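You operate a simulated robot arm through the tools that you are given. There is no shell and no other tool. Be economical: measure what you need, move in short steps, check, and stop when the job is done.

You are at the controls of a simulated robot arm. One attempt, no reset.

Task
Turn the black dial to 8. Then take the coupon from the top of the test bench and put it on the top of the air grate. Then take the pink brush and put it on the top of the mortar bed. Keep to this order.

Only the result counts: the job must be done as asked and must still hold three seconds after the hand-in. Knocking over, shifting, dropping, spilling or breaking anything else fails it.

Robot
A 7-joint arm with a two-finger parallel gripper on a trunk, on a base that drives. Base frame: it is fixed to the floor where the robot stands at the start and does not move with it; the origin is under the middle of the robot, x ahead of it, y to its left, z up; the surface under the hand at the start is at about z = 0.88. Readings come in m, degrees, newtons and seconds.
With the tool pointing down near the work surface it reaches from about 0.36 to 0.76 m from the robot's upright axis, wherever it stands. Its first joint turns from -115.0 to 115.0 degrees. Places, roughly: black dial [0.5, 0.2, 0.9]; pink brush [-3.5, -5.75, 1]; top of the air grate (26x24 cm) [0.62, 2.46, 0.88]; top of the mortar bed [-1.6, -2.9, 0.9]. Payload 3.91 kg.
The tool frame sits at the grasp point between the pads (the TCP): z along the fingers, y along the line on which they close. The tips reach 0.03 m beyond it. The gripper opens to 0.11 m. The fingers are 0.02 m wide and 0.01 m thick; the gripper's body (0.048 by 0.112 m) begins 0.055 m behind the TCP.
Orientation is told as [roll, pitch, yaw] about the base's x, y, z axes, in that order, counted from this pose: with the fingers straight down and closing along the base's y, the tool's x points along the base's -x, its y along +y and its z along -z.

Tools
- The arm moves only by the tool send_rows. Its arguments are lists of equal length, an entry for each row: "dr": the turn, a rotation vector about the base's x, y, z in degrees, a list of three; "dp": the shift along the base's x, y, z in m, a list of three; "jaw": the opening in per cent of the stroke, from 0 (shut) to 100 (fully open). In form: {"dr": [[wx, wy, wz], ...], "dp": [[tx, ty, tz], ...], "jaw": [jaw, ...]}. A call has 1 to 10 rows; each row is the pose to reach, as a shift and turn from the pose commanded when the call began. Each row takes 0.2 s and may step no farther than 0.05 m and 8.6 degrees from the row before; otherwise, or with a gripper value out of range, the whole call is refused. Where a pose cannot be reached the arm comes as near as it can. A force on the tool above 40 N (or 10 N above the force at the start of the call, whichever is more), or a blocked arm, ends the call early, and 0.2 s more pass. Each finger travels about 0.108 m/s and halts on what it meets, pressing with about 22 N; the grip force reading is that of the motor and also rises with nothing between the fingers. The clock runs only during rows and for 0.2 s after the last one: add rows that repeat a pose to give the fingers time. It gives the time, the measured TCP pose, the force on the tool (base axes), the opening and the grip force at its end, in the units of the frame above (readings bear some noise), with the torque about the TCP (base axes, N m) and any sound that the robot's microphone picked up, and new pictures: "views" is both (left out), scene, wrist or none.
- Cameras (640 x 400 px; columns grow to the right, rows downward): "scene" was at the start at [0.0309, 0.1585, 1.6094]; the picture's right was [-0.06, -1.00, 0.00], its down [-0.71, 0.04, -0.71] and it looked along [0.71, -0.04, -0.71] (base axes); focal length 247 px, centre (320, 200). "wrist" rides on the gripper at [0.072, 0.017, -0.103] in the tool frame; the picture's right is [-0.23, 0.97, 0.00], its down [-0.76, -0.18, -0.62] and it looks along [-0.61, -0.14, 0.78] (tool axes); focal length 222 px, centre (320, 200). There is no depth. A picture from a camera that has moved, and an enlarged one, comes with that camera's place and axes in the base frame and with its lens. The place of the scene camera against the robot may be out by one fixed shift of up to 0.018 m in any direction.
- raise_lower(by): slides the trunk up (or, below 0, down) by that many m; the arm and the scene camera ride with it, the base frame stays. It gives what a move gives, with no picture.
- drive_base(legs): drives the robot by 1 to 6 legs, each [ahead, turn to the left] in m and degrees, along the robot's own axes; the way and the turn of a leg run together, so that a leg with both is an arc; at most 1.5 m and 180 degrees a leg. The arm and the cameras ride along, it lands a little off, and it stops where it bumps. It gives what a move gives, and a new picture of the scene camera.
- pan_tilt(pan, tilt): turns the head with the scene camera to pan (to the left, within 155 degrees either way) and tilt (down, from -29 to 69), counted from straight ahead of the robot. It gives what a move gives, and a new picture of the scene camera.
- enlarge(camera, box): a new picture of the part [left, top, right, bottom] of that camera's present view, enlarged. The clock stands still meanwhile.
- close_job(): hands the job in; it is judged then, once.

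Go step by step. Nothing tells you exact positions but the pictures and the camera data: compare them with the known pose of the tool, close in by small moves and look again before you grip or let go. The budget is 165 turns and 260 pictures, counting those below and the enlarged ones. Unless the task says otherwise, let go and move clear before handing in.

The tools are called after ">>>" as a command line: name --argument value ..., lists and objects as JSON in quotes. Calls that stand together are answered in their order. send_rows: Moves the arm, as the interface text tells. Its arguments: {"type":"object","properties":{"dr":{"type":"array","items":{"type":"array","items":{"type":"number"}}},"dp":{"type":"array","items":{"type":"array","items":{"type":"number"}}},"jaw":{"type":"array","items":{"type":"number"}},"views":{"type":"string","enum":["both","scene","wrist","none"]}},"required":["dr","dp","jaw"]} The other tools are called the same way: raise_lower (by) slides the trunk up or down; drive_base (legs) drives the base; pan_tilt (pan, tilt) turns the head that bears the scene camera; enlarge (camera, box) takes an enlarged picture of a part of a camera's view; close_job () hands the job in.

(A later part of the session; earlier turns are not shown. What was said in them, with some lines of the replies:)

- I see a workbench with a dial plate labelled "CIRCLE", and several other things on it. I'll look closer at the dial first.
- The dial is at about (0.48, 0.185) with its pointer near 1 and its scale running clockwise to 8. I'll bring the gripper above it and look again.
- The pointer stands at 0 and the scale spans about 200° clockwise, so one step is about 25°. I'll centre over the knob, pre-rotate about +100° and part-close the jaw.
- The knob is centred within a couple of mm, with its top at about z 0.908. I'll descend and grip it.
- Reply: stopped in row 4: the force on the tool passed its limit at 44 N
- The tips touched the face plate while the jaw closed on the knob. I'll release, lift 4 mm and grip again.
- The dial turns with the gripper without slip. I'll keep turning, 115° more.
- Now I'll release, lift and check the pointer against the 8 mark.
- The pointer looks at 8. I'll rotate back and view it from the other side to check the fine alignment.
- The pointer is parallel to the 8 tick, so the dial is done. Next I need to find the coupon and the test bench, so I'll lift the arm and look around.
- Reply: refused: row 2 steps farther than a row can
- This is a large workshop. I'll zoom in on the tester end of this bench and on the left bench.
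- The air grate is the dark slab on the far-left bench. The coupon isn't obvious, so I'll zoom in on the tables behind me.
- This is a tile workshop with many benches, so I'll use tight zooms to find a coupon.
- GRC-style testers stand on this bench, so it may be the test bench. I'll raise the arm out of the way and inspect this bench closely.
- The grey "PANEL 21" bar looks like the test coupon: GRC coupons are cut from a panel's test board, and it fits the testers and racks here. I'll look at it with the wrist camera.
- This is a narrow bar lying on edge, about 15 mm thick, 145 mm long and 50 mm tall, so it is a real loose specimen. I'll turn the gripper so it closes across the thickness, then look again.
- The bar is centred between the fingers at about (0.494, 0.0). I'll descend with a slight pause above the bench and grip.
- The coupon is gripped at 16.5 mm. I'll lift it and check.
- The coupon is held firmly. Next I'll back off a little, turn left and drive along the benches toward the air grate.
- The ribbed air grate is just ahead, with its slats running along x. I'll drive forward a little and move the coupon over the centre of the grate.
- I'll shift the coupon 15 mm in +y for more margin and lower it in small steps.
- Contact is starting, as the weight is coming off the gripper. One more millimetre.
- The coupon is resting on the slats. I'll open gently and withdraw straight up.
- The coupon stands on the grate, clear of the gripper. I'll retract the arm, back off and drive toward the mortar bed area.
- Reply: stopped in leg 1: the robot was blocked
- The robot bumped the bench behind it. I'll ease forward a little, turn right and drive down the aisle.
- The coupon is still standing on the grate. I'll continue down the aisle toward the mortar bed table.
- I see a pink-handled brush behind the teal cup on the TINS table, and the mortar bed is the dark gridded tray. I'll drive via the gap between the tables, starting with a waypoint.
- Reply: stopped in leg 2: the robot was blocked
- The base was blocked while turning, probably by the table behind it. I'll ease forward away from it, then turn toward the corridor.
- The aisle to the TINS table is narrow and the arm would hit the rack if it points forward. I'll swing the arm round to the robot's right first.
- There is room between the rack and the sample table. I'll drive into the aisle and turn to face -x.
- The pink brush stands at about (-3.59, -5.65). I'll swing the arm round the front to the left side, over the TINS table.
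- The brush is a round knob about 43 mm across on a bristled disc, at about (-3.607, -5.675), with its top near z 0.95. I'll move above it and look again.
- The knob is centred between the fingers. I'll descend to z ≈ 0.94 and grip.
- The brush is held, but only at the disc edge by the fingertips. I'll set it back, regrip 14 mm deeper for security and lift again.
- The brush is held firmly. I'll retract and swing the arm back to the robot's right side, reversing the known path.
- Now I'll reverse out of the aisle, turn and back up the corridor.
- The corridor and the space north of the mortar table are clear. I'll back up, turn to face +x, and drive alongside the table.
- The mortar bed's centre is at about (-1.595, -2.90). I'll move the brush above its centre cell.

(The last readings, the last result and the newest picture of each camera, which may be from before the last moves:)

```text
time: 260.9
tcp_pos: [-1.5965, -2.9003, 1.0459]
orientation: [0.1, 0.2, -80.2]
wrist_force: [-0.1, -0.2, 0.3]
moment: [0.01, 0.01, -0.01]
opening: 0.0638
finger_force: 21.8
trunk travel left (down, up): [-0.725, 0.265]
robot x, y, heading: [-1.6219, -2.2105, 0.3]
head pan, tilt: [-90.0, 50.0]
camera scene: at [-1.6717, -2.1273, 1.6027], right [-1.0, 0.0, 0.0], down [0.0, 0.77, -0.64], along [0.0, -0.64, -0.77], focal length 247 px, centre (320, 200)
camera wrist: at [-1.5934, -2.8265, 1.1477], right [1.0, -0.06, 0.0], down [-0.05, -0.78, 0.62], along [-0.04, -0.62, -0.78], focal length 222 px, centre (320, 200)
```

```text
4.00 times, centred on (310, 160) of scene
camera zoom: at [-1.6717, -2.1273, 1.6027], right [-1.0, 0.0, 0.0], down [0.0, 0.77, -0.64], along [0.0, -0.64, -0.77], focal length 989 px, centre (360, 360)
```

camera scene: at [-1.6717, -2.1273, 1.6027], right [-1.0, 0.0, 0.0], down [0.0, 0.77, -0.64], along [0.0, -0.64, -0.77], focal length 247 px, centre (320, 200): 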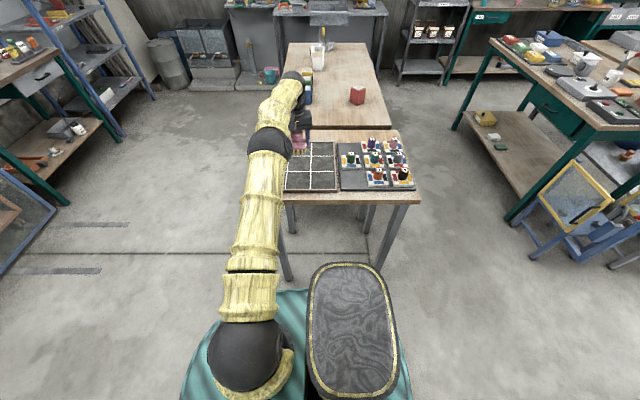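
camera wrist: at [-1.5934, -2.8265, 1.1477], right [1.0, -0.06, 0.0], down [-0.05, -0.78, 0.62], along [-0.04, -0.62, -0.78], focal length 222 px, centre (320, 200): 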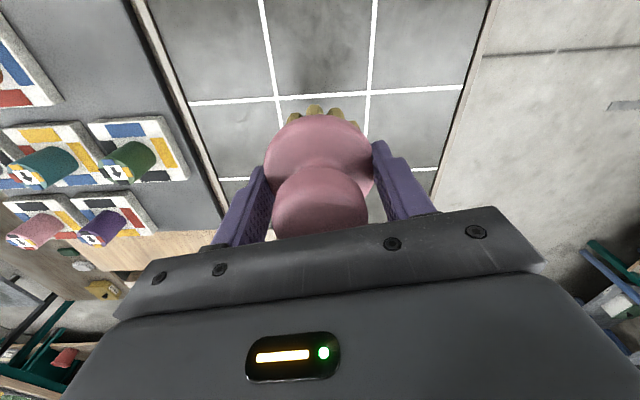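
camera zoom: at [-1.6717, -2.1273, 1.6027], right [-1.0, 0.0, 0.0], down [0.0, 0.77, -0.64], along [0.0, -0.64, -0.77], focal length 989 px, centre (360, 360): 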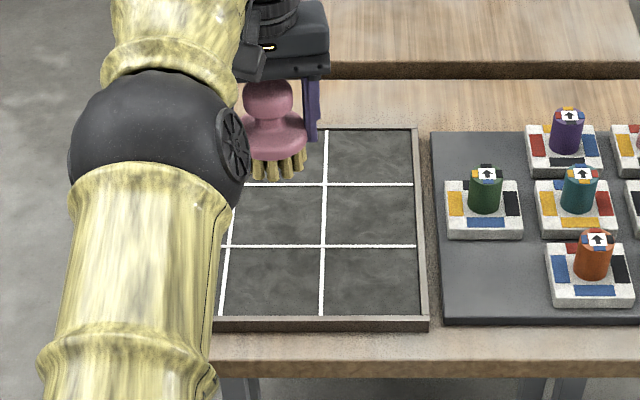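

The centre cell lies about 35 mm further in -y. I'll shift and lower in steps.

>>> send_rows --dr '[[0, 0, 0], [0, 0, 0], [0, 0, 0], [0, 0, 0]]' --dp '[[0.001, -0.025, 0], [0.002, -0.035, -0.03], [0.002, -0.035, -0.055], [0.002, -0.035, -0.07]]' --jaw '[15, 15, 15, 15]' --views "wrist"

>>> enlarge --camera "scene" --box '[260, 100, 356, 160]'

```text
time: 261.9
tcp_pos: [-1.5929, -2.9139, 0.9745]
orientation: [-0.1, 0.0, -80.2]
wrist_force: [-0.6, -0.3, -1.9]
moment: [0.01, 0.0, -0.01]
opening: 0.0636
finger_force: 22.4
out of reach, approached as far as the arm can: row 1, 2, 3, 4
trunk travel left (down, up): [-0.725, 0.265]
robot x, y, heading: [-1.6216, -2.208, 0.1]
head pan, tilt: [-90.0, 50.0]
camera wrist: at [-1.5885, -2.8403, 1.0768], right [1.0, -0.06, 0.0], down [-0.04, -0.78, 0.62], along [-0.04, -0.62, -0.78], focal length 222 px, centre (320, 200)
```

wrist: 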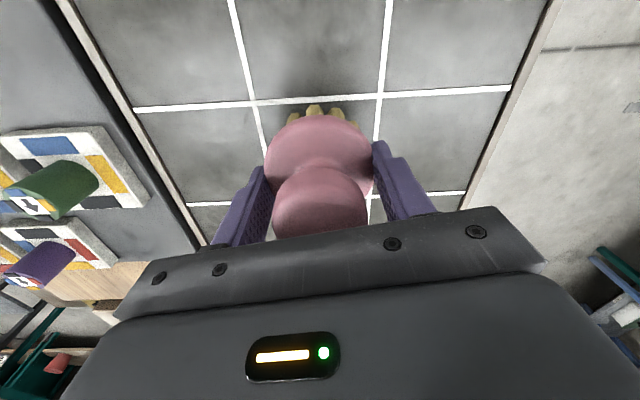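

```text
6.67 times, centred on (308, 130) of scene
camera zoom: at [-1.6708, -2.1266, 1.6026], right [-1.0, 0.0, 0.0], down [0.0, 0.77, -0.64], along [0.0, -0.64, -0.77], focal length 1648 px, centre (400, 667)
```

zoom: 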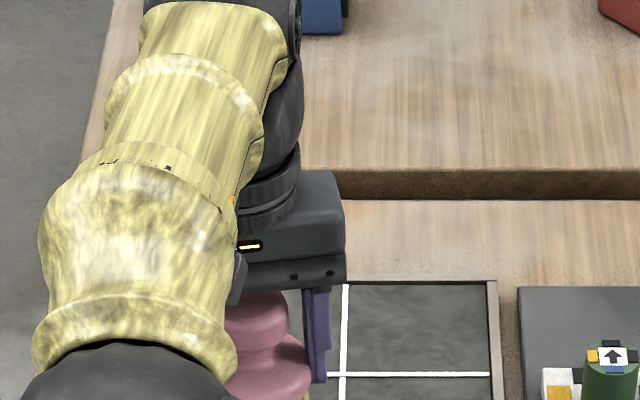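

I'm at the arm's reach limit. Lifting the TCP and lowering the trunk will give more reach toward the centre cell.

>>> send_rows --dr '[[0, 0, 0], [0, 0, 0], [0, 0, 0], [0, 0, 0]]' --dp '[[0, 0.01, 0.04], [0, 0.02, 0.08], [0, 0.03, 0.12], [0, 0.03, 0.16]]' --jaw '[15, 15, 15, 15]' --views "none"

>>> raise_lower --by -0.15

```text
time: 262.9
tcp_pos: [-1.5933, -2.8824, 1.135]
orientation: [0.0, 0.0, -80.1]
wrist_force: [0.0, -0.6, -0.3]
moment: [-0.01, 0.0, 0.04]
opening: 0.0638
finger_force: 22.0
trunk travel left (down, up): [-0.725, 0.265]
robot x, y, heading: [-1.6191, -2.2103, 0.3]
head pan, tilt: [-90.0, 50.0]
```

```text
time: 264.6
tcp_pos: [-1.5929, -2.8832, 0.9857]
orientation: [-0.2, 0.0, -80.1]
wrist_force: [-0.4, 0.3, -1.1]
moment: [-0.03, -0.03, 0.0]
opening: 0.0637
finger_force: 21.6
trunk travel left (down, up): [-0.575, 0.415]
robot x, y, heading: [-1.622, -2.2131, 0.2]
head pan, tilt: [-90.0, 50.0]
```

>>> send_rows --dr '[[0, 0, 0], [0, 0, 0], [0, 0, 0]]' --dp '[[0, -0.03, 0], [0, -0.057, 0], [0, -0.057, -0.015]]' --jaw '[15, 15, 15]' --views "wrist"

```text
time: 265.4
tcp_pos: [-1.5849, -2.8923, 0.962]
orientation: [0.0, 0.0, -80.1]
wrist_force: [-0.2, 0.2, -1.0]
moment: [-0.01, 0.0, -0.02]
opening: 0.0637
finger_force: 21.9
out of reach, approached as far as the arm can: row 1, 2, 3
trunk travel left (down, up): [-0.575, 0.415]
robot x, y, heading: [-1.62, -2.2144, -0.0]
head pan, tilt: [-90.0, 50.0]
camera wrist: at [-1.5816, -2.8182, 1.0635], right [1.0, -0.06, 0.0], down [-0.04, -0.78, 0.62], along [-0.04, -0.62, -0.78], focal length 222 px, centre (320, 200)
```

wrist: 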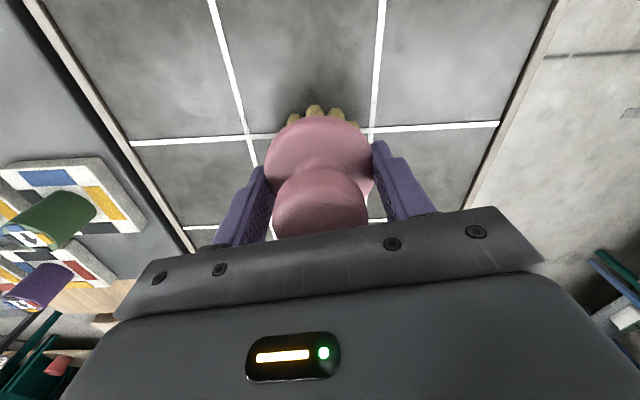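

Lowering the trunk shortened the reach, so I'll raise it above the original height instead.

>>> raise_lower --by 0.28

>>> send_rows --dr '[[0, 0, 0], [0, 0, 0], [0, 0, 0], [0, 0, 0], [0, 0, 0], [0, 0, 0]]' --dp '[[-0.002, -0.01, -0.045], [-0.004, -0.02, -0.09], [-0.006, -0.03, -0.135], [-0.008, -0.04, -0.18], [-0.008, -0.046, -0.22], [-0.008, -0.046, -0.265]]' --jaw '[15, 15, 15, 15, 15, 15]' --views "wrist"

```text
time: 268.3
tcp_pos: [-1.5846, -2.8922, 1.2423]
orientation: [-0.1, 0.1, -80.1]
wrist_force: [0.2, -0.7, -1.2]
moment: [0.01, -0.01, 0.02]
opening: 0.0638
finger_force: 22.2
trunk travel left (down, up): [-0.855, 0.135]
robot x, y, heading: [-1.6199, -2.2131, 0.1]
head pan, tilt: [-90.0, 50.0]
```

```text
time: 269.7
tcp_pos: [-1.5909, -2.91, 0.9806]
orientation: [-0.1, -0.1, -80.1]
wrist_force: [0.2, -0.7, 0.3]
moment: [0.04, 0.0, 0.0]
opening: 0.0638
finger_force: 22.0
out of reach, approached as far as the arm can: row 2, 3, 4, 5, 6
trunk travel left (down, up): [-0.855, 0.135]
robot x, y, heading: [-1.6217, -2.2148, 0.0]
head pan, tilt: [-90.0, 50.0]
camera wrist: at [-1.5884, -2.8358, 1.0813], right [1.0, -0.06, 0.0], down [-0.04, -0.78, 0.62], along [-0.04, -0.62, -0.78], focal length 222 px, centre (320, 200)
```

wrist: 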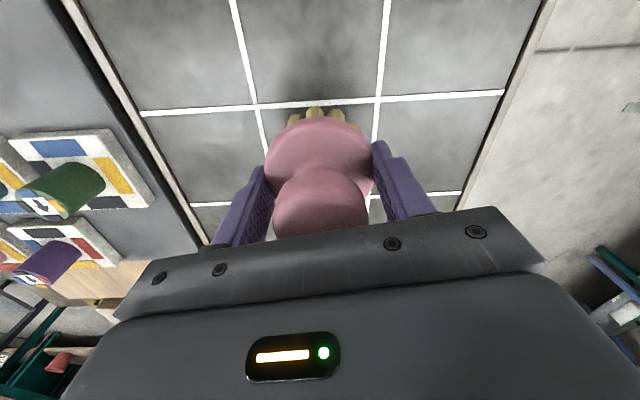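

The reach limit is the same, so I'll use the near-row middle cell of the bed, centred at y ≈ -2.84, which is fully on the bed top.

>>> send_rows --dr '[[0, 0, 0], [0, 0, 0], [0, 0, 0]]' --dp '[[0, 0.035, 0], [-0.002, 0.066, 0], [-0.002, 0.066, 0]]' --jaw '[15, 15, 15]' --views "both"

>>> enlarge --camera "scene" --box '[250, 110, 378, 190]'

```text
time: 270.5
tcp_pos: [-1.5935, -2.8435, 0.979]
orientation: [-0.1, -0.1, -80.0]
wrist_force: [-0.3, -0.1, -0.4]
moment: [0.01, 0.04, 0.03]
opening: 0.0636
finger_force: 22.2
trunk travel left (down, up): [-0.855, 0.135]
robot x, y, heading: [-1.6203, -2.2086, 0.1]
head pan, tilt: [-90.0, 50.0]
camera scene: at [-1.6707, -2.1257, 1.7325], right [-1.0, 0.0, 0.0], down [0.0, 0.77, -0.64], along [0.0, -0.64, -0.77], focal length 247 px, centre (320, 200)
camera wrist: at [-1.5901, -2.7695, 1.0808], right [1.0, -0.06, 0.0], down [-0.04, -0.78, 0.62], along [-0.04, -0.62, -0.78], focal length 222 px, centre (320, 200)
```

scene: 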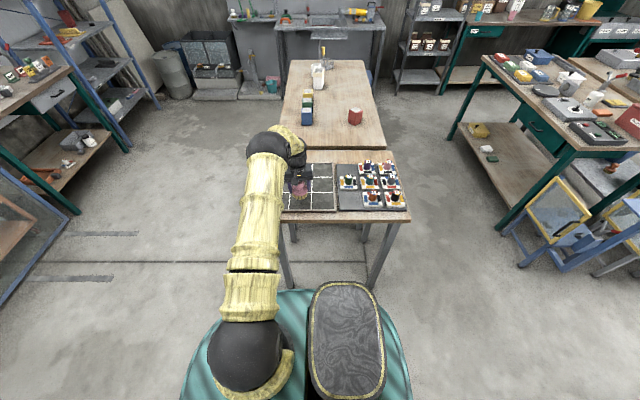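
wrist: 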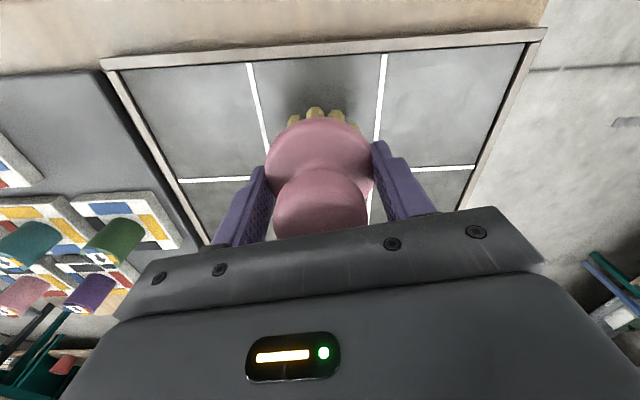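

```text
5.00 times, centred on (314, 150) of scene
camera zoom: at [-1.6707, -2.1257, 1.7325], right [-1.0, 0.0, 0.0], down [0.0, 0.77, -0.64], along [0.0, -0.64, -0.77], focal length 1236 px, centre (350, 450)
```

zoom: 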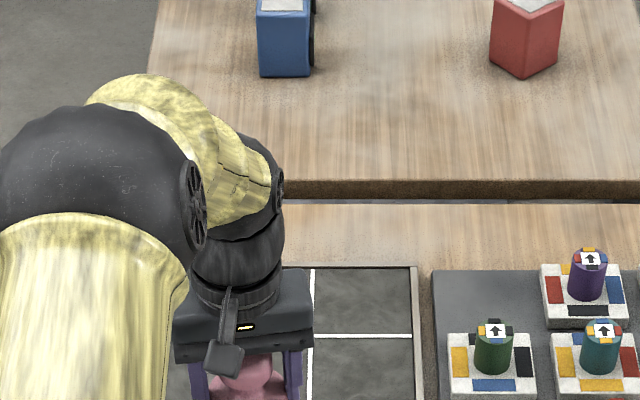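

The brush is centred in the near middle cell. I'll lower it carefully.

>>> send_rows --dr '[[0, 0, 0], [0, 0, 0], [0, 0, 0]]' --dp '[[0, 0.004, -0.01], [0, 0.004, -0.018], [0, 0.004, -0.022]]' --jaw '[15, 15, 15]' --views "none"

>>> send_rows --dr '[[0, 0, 0], [0, 0, 0]]' --dp '[[0, 0, -0.002], [0, 0, -0.005]]' --jaw '[15, 15]' --views "none"

>>> send_rows --dr '[[0, 0, 0], [0, 0, 0]]' --dp '[[0, 0, -0.002], [0, 0, -0.004]]' --jaw '[15, 15]' --views "wrist"

```text
time: 271.3
tcp_pos: [-1.5932, -2.8412, 0.9576]
orientation: [0.0, 0.1, -80.2]
wrist_force: [0.2, -0.7, -1.9]
moment: [0.01, 0.02, -0.02]
opening: 0.0639
finger_force: 22.4
trunk travel left (down, up): [-0.855, 0.135]
robot x, y, heading: [-1.6176, -2.2114, -0.0]
head pan, tilt: [-90.0, 50.0]
```

```text
time: 271.9
tcp_pos: [-1.5915, -2.8413, 0.9516]
orientation: [-0.1, 0.0, -80.1]
wrist_force: [0.1, -0.4, -1.8]
moment: [0.0, 0.04, 0.01]
opening: 0.0634
finger_force: 22.2
trunk travel left (down, up): [-0.855, 0.135]
robot x, y, heading: [-1.6194, -2.2108, 0.2]
head pan, tilt: [-90.0, 50.0]
```

```text
time: 272.5
tcp_pos: [-1.5927, -2.8402, 0.9484]
orientation: [-0.1, 0.0, -80.1]
wrist_force: [0.0, -0.2, -0.8]
moment: [-0.01, -0.02, -0.01]
opening: 0.0637
finger_force: 22.0
trunk travel left (down, up): [-0.855, 0.135]
robot x, y, heading: [-1.621, -2.2108, -0.4]
head pan, tilt: [-90.0, 50.0]
camera wrist: at [-1.5897, -2.7664, 1.0505], right [1.0, -0.06, 0.0], down [-0.04, -0.78, 0.62], along [-0.04, -0.62, -0.78], focal length 222 px, centre (320, 200)
```

wrist: 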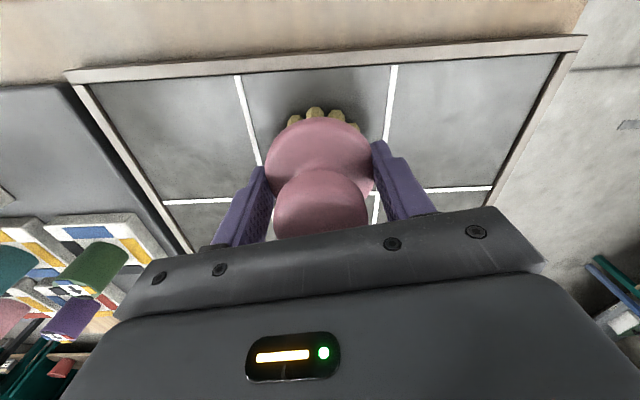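

>>> send_rows --dr '[[0, 0, 0], [0, 0, 0]]' --dp '[[0, 0, -0.002], [0, 0, -0.004]]' --jaw '[15, 15]' --views "none"

>>> send_rows --dr '[[0, 0, 0], [0, 0, 0]]' --dp '[[0, 0, -0.0015], [0, 0, -0.003]]' --jaw '[15, 15]' --views "none"

>>> enlarge --camera "wrist" --box '[240, 60, 400, 160]'

```text
time: 273.1
tcp_pos: [-1.5925, -2.84, 0.9451]
orientation: [-0.2, 0.0, -80.2]
wrist_force: [-0.7, 0.0, -1.4]
moment: [-0.02, 0.02, 0.03]
opening: 0.064
finger_force: 21.8
trunk travel left (down, up): [-0.855, 0.135]
robot x, y, heading: [-1.6155, -2.2116, 0.0]
head pan, tilt: [-90.0, 50.0]
```

```text
time: 273.7
tcp_pos: [-1.5925, -2.8404, 0.9426]
orientation: [-0.1, -0.3, -80.1]
wrist_force: [-0.3, 1.3, 9.6]
moment: [0.17, -0.25, 0.02]
opening: 0.0638
finger_force: 22.0
trunk travel left (down, up): [-0.855, 0.135]
robot x, y, heading: [-1.62, -2.213, -0.2]
head pan, tilt: [-90.0, 50.0]
```

```text
4.00 times, centred on (320, 110) of wrist
camera zoom: at [-1.5896, -2.7658, 1.0452], right [1.0, -0.06, 0.0], down [-0.04, -0.78, 0.63], along [-0.04, -0.62, -0.78], focal length 888 px, centre (320, 560)
```

zoom: 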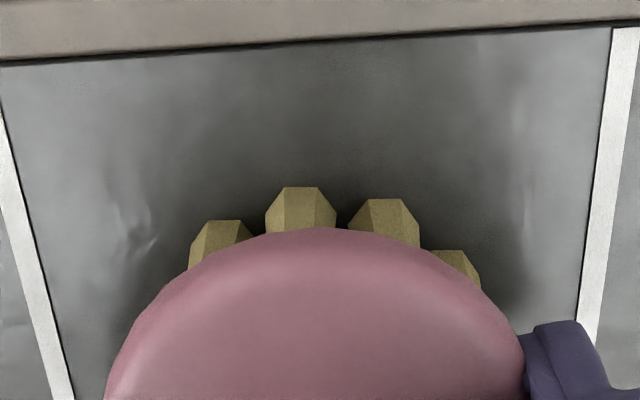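

The bristles are resting on the bed (10 N). I'll open and withdraw straight up.

>>> send_rows --dr '[[0, 0, 0], [0, 0, 0], [0, 0, 0], [0, 0, 0], [0, 0, 0], [0, 0, 0], [0, 0, 0], [0, 0, 0]]' --dp '[[0, 0, 0.0005], [0, 0, 0.0005], [0, 0, 0.0005], [0, 0, 0.02], [0, 0, 0.05], [0, 0, 0.09], [0, 0.01, 0.13], [0, 0.03, 0.17]]' --jaw '[70, 85, 85, 85, 85, 85, 85, 85]' --views "both"

>>> enlarge --camera "wrist" --box '[220, 60, 420, 185]'

```text
time: 275.5
tcp_pos: [-1.5927, -2.8099, 1.112]
orientation: [-0.1, -0.1, -80.1]
wrist_force: [0.5, 0.6, 0.0]
moment: [-0.03, 0.03, 0.01]
opening: 0.0935
finger_force: 0.0
trunk travel left (down, up): [-0.855, 0.135]
robot x, y, heading: [-1.6256, -2.2103, -0.1]
head pan, tilt: [-90.0, 50.0]
camera scene: at [-1.6707, -2.1231, 1.7323], right [-1.0, 0.0, 0.0], down [0.0, 0.77, -0.64], along [0.0, -0.64, -0.77], focal length 247 px, centre (320, 200)
camera wrist: at [-1.5899, -2.7353, 1.2144], right [1.0, -0.06, 0.0], down [-0.04, -0.78, 0.62], along [-0.04, -0.62, -0.78], focal length 222 px, centre (320, 200)
```

scene: 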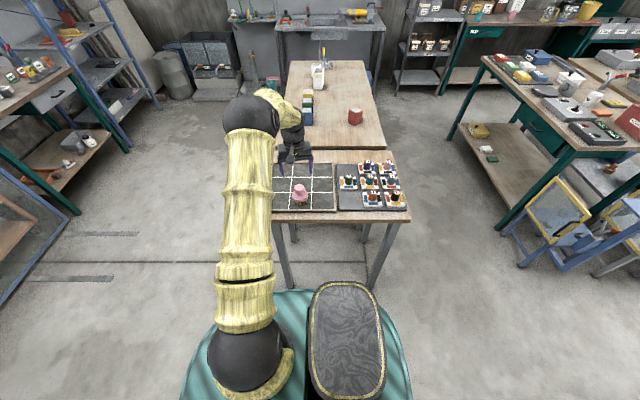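
wrist: 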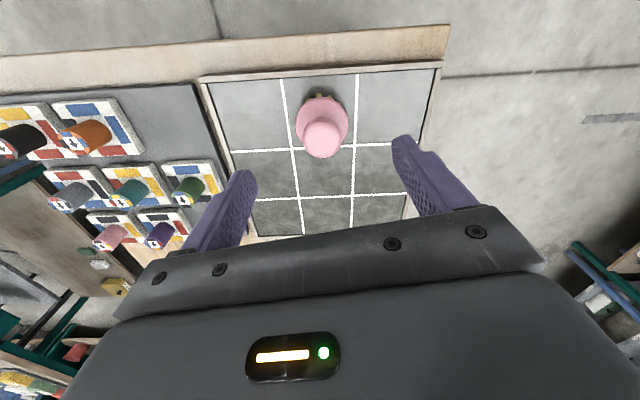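

```text
3.20 times, centred on (320, 122) of wrist
camera zoom: at [-1.5899, -2.7353, 1.2144], right [1.0, -0.06, 0.0], down [-0.04, -0.78, 0.62], along [-0.04, -0.62, -0.78], focal length 711 px, centre (320, 448)
```

zoom: 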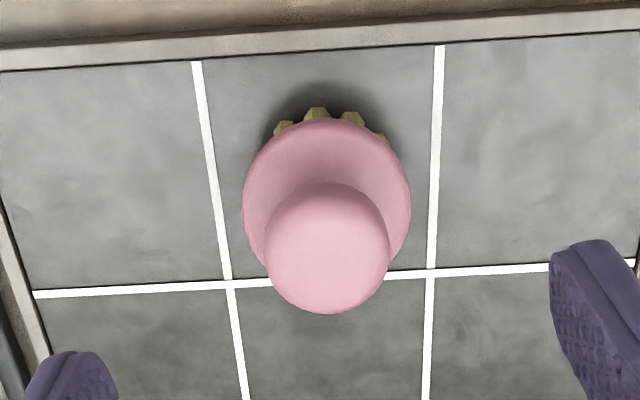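

The brush stands upright on the mortar bed and the gripper is clear. The dial reads 8 and the coupon stood on the air grate when I last saw it, so I'm handing in.

>>> close_job

```text
The job is handed in.
```

I finished all three steps in order and handed the job in. No verdict came back.

- **Dial:** it reads 8, with the pointer lined up with the 8 mark in the wrist camera.
- **Coupon:** I took the bar labelled "PANEL 21" to be the coupon and the bench it lay on to be the test bench. Nothing in the pictures names either, so this is the least certain step. It was standing on the air grate when I last saw it, just before I drove off for the brush.
- **Pink brush:** it stands upright on the mortar bed, in the middle cell of the row nearest the robot. The centre cell was just beyond the arm's reach.

The base was stopped by an obstacle twice while driving: once backing away from the air grate, and once turning near the tables by the mortar bed. I saw nothing moved afterwards, but I did not check closely.
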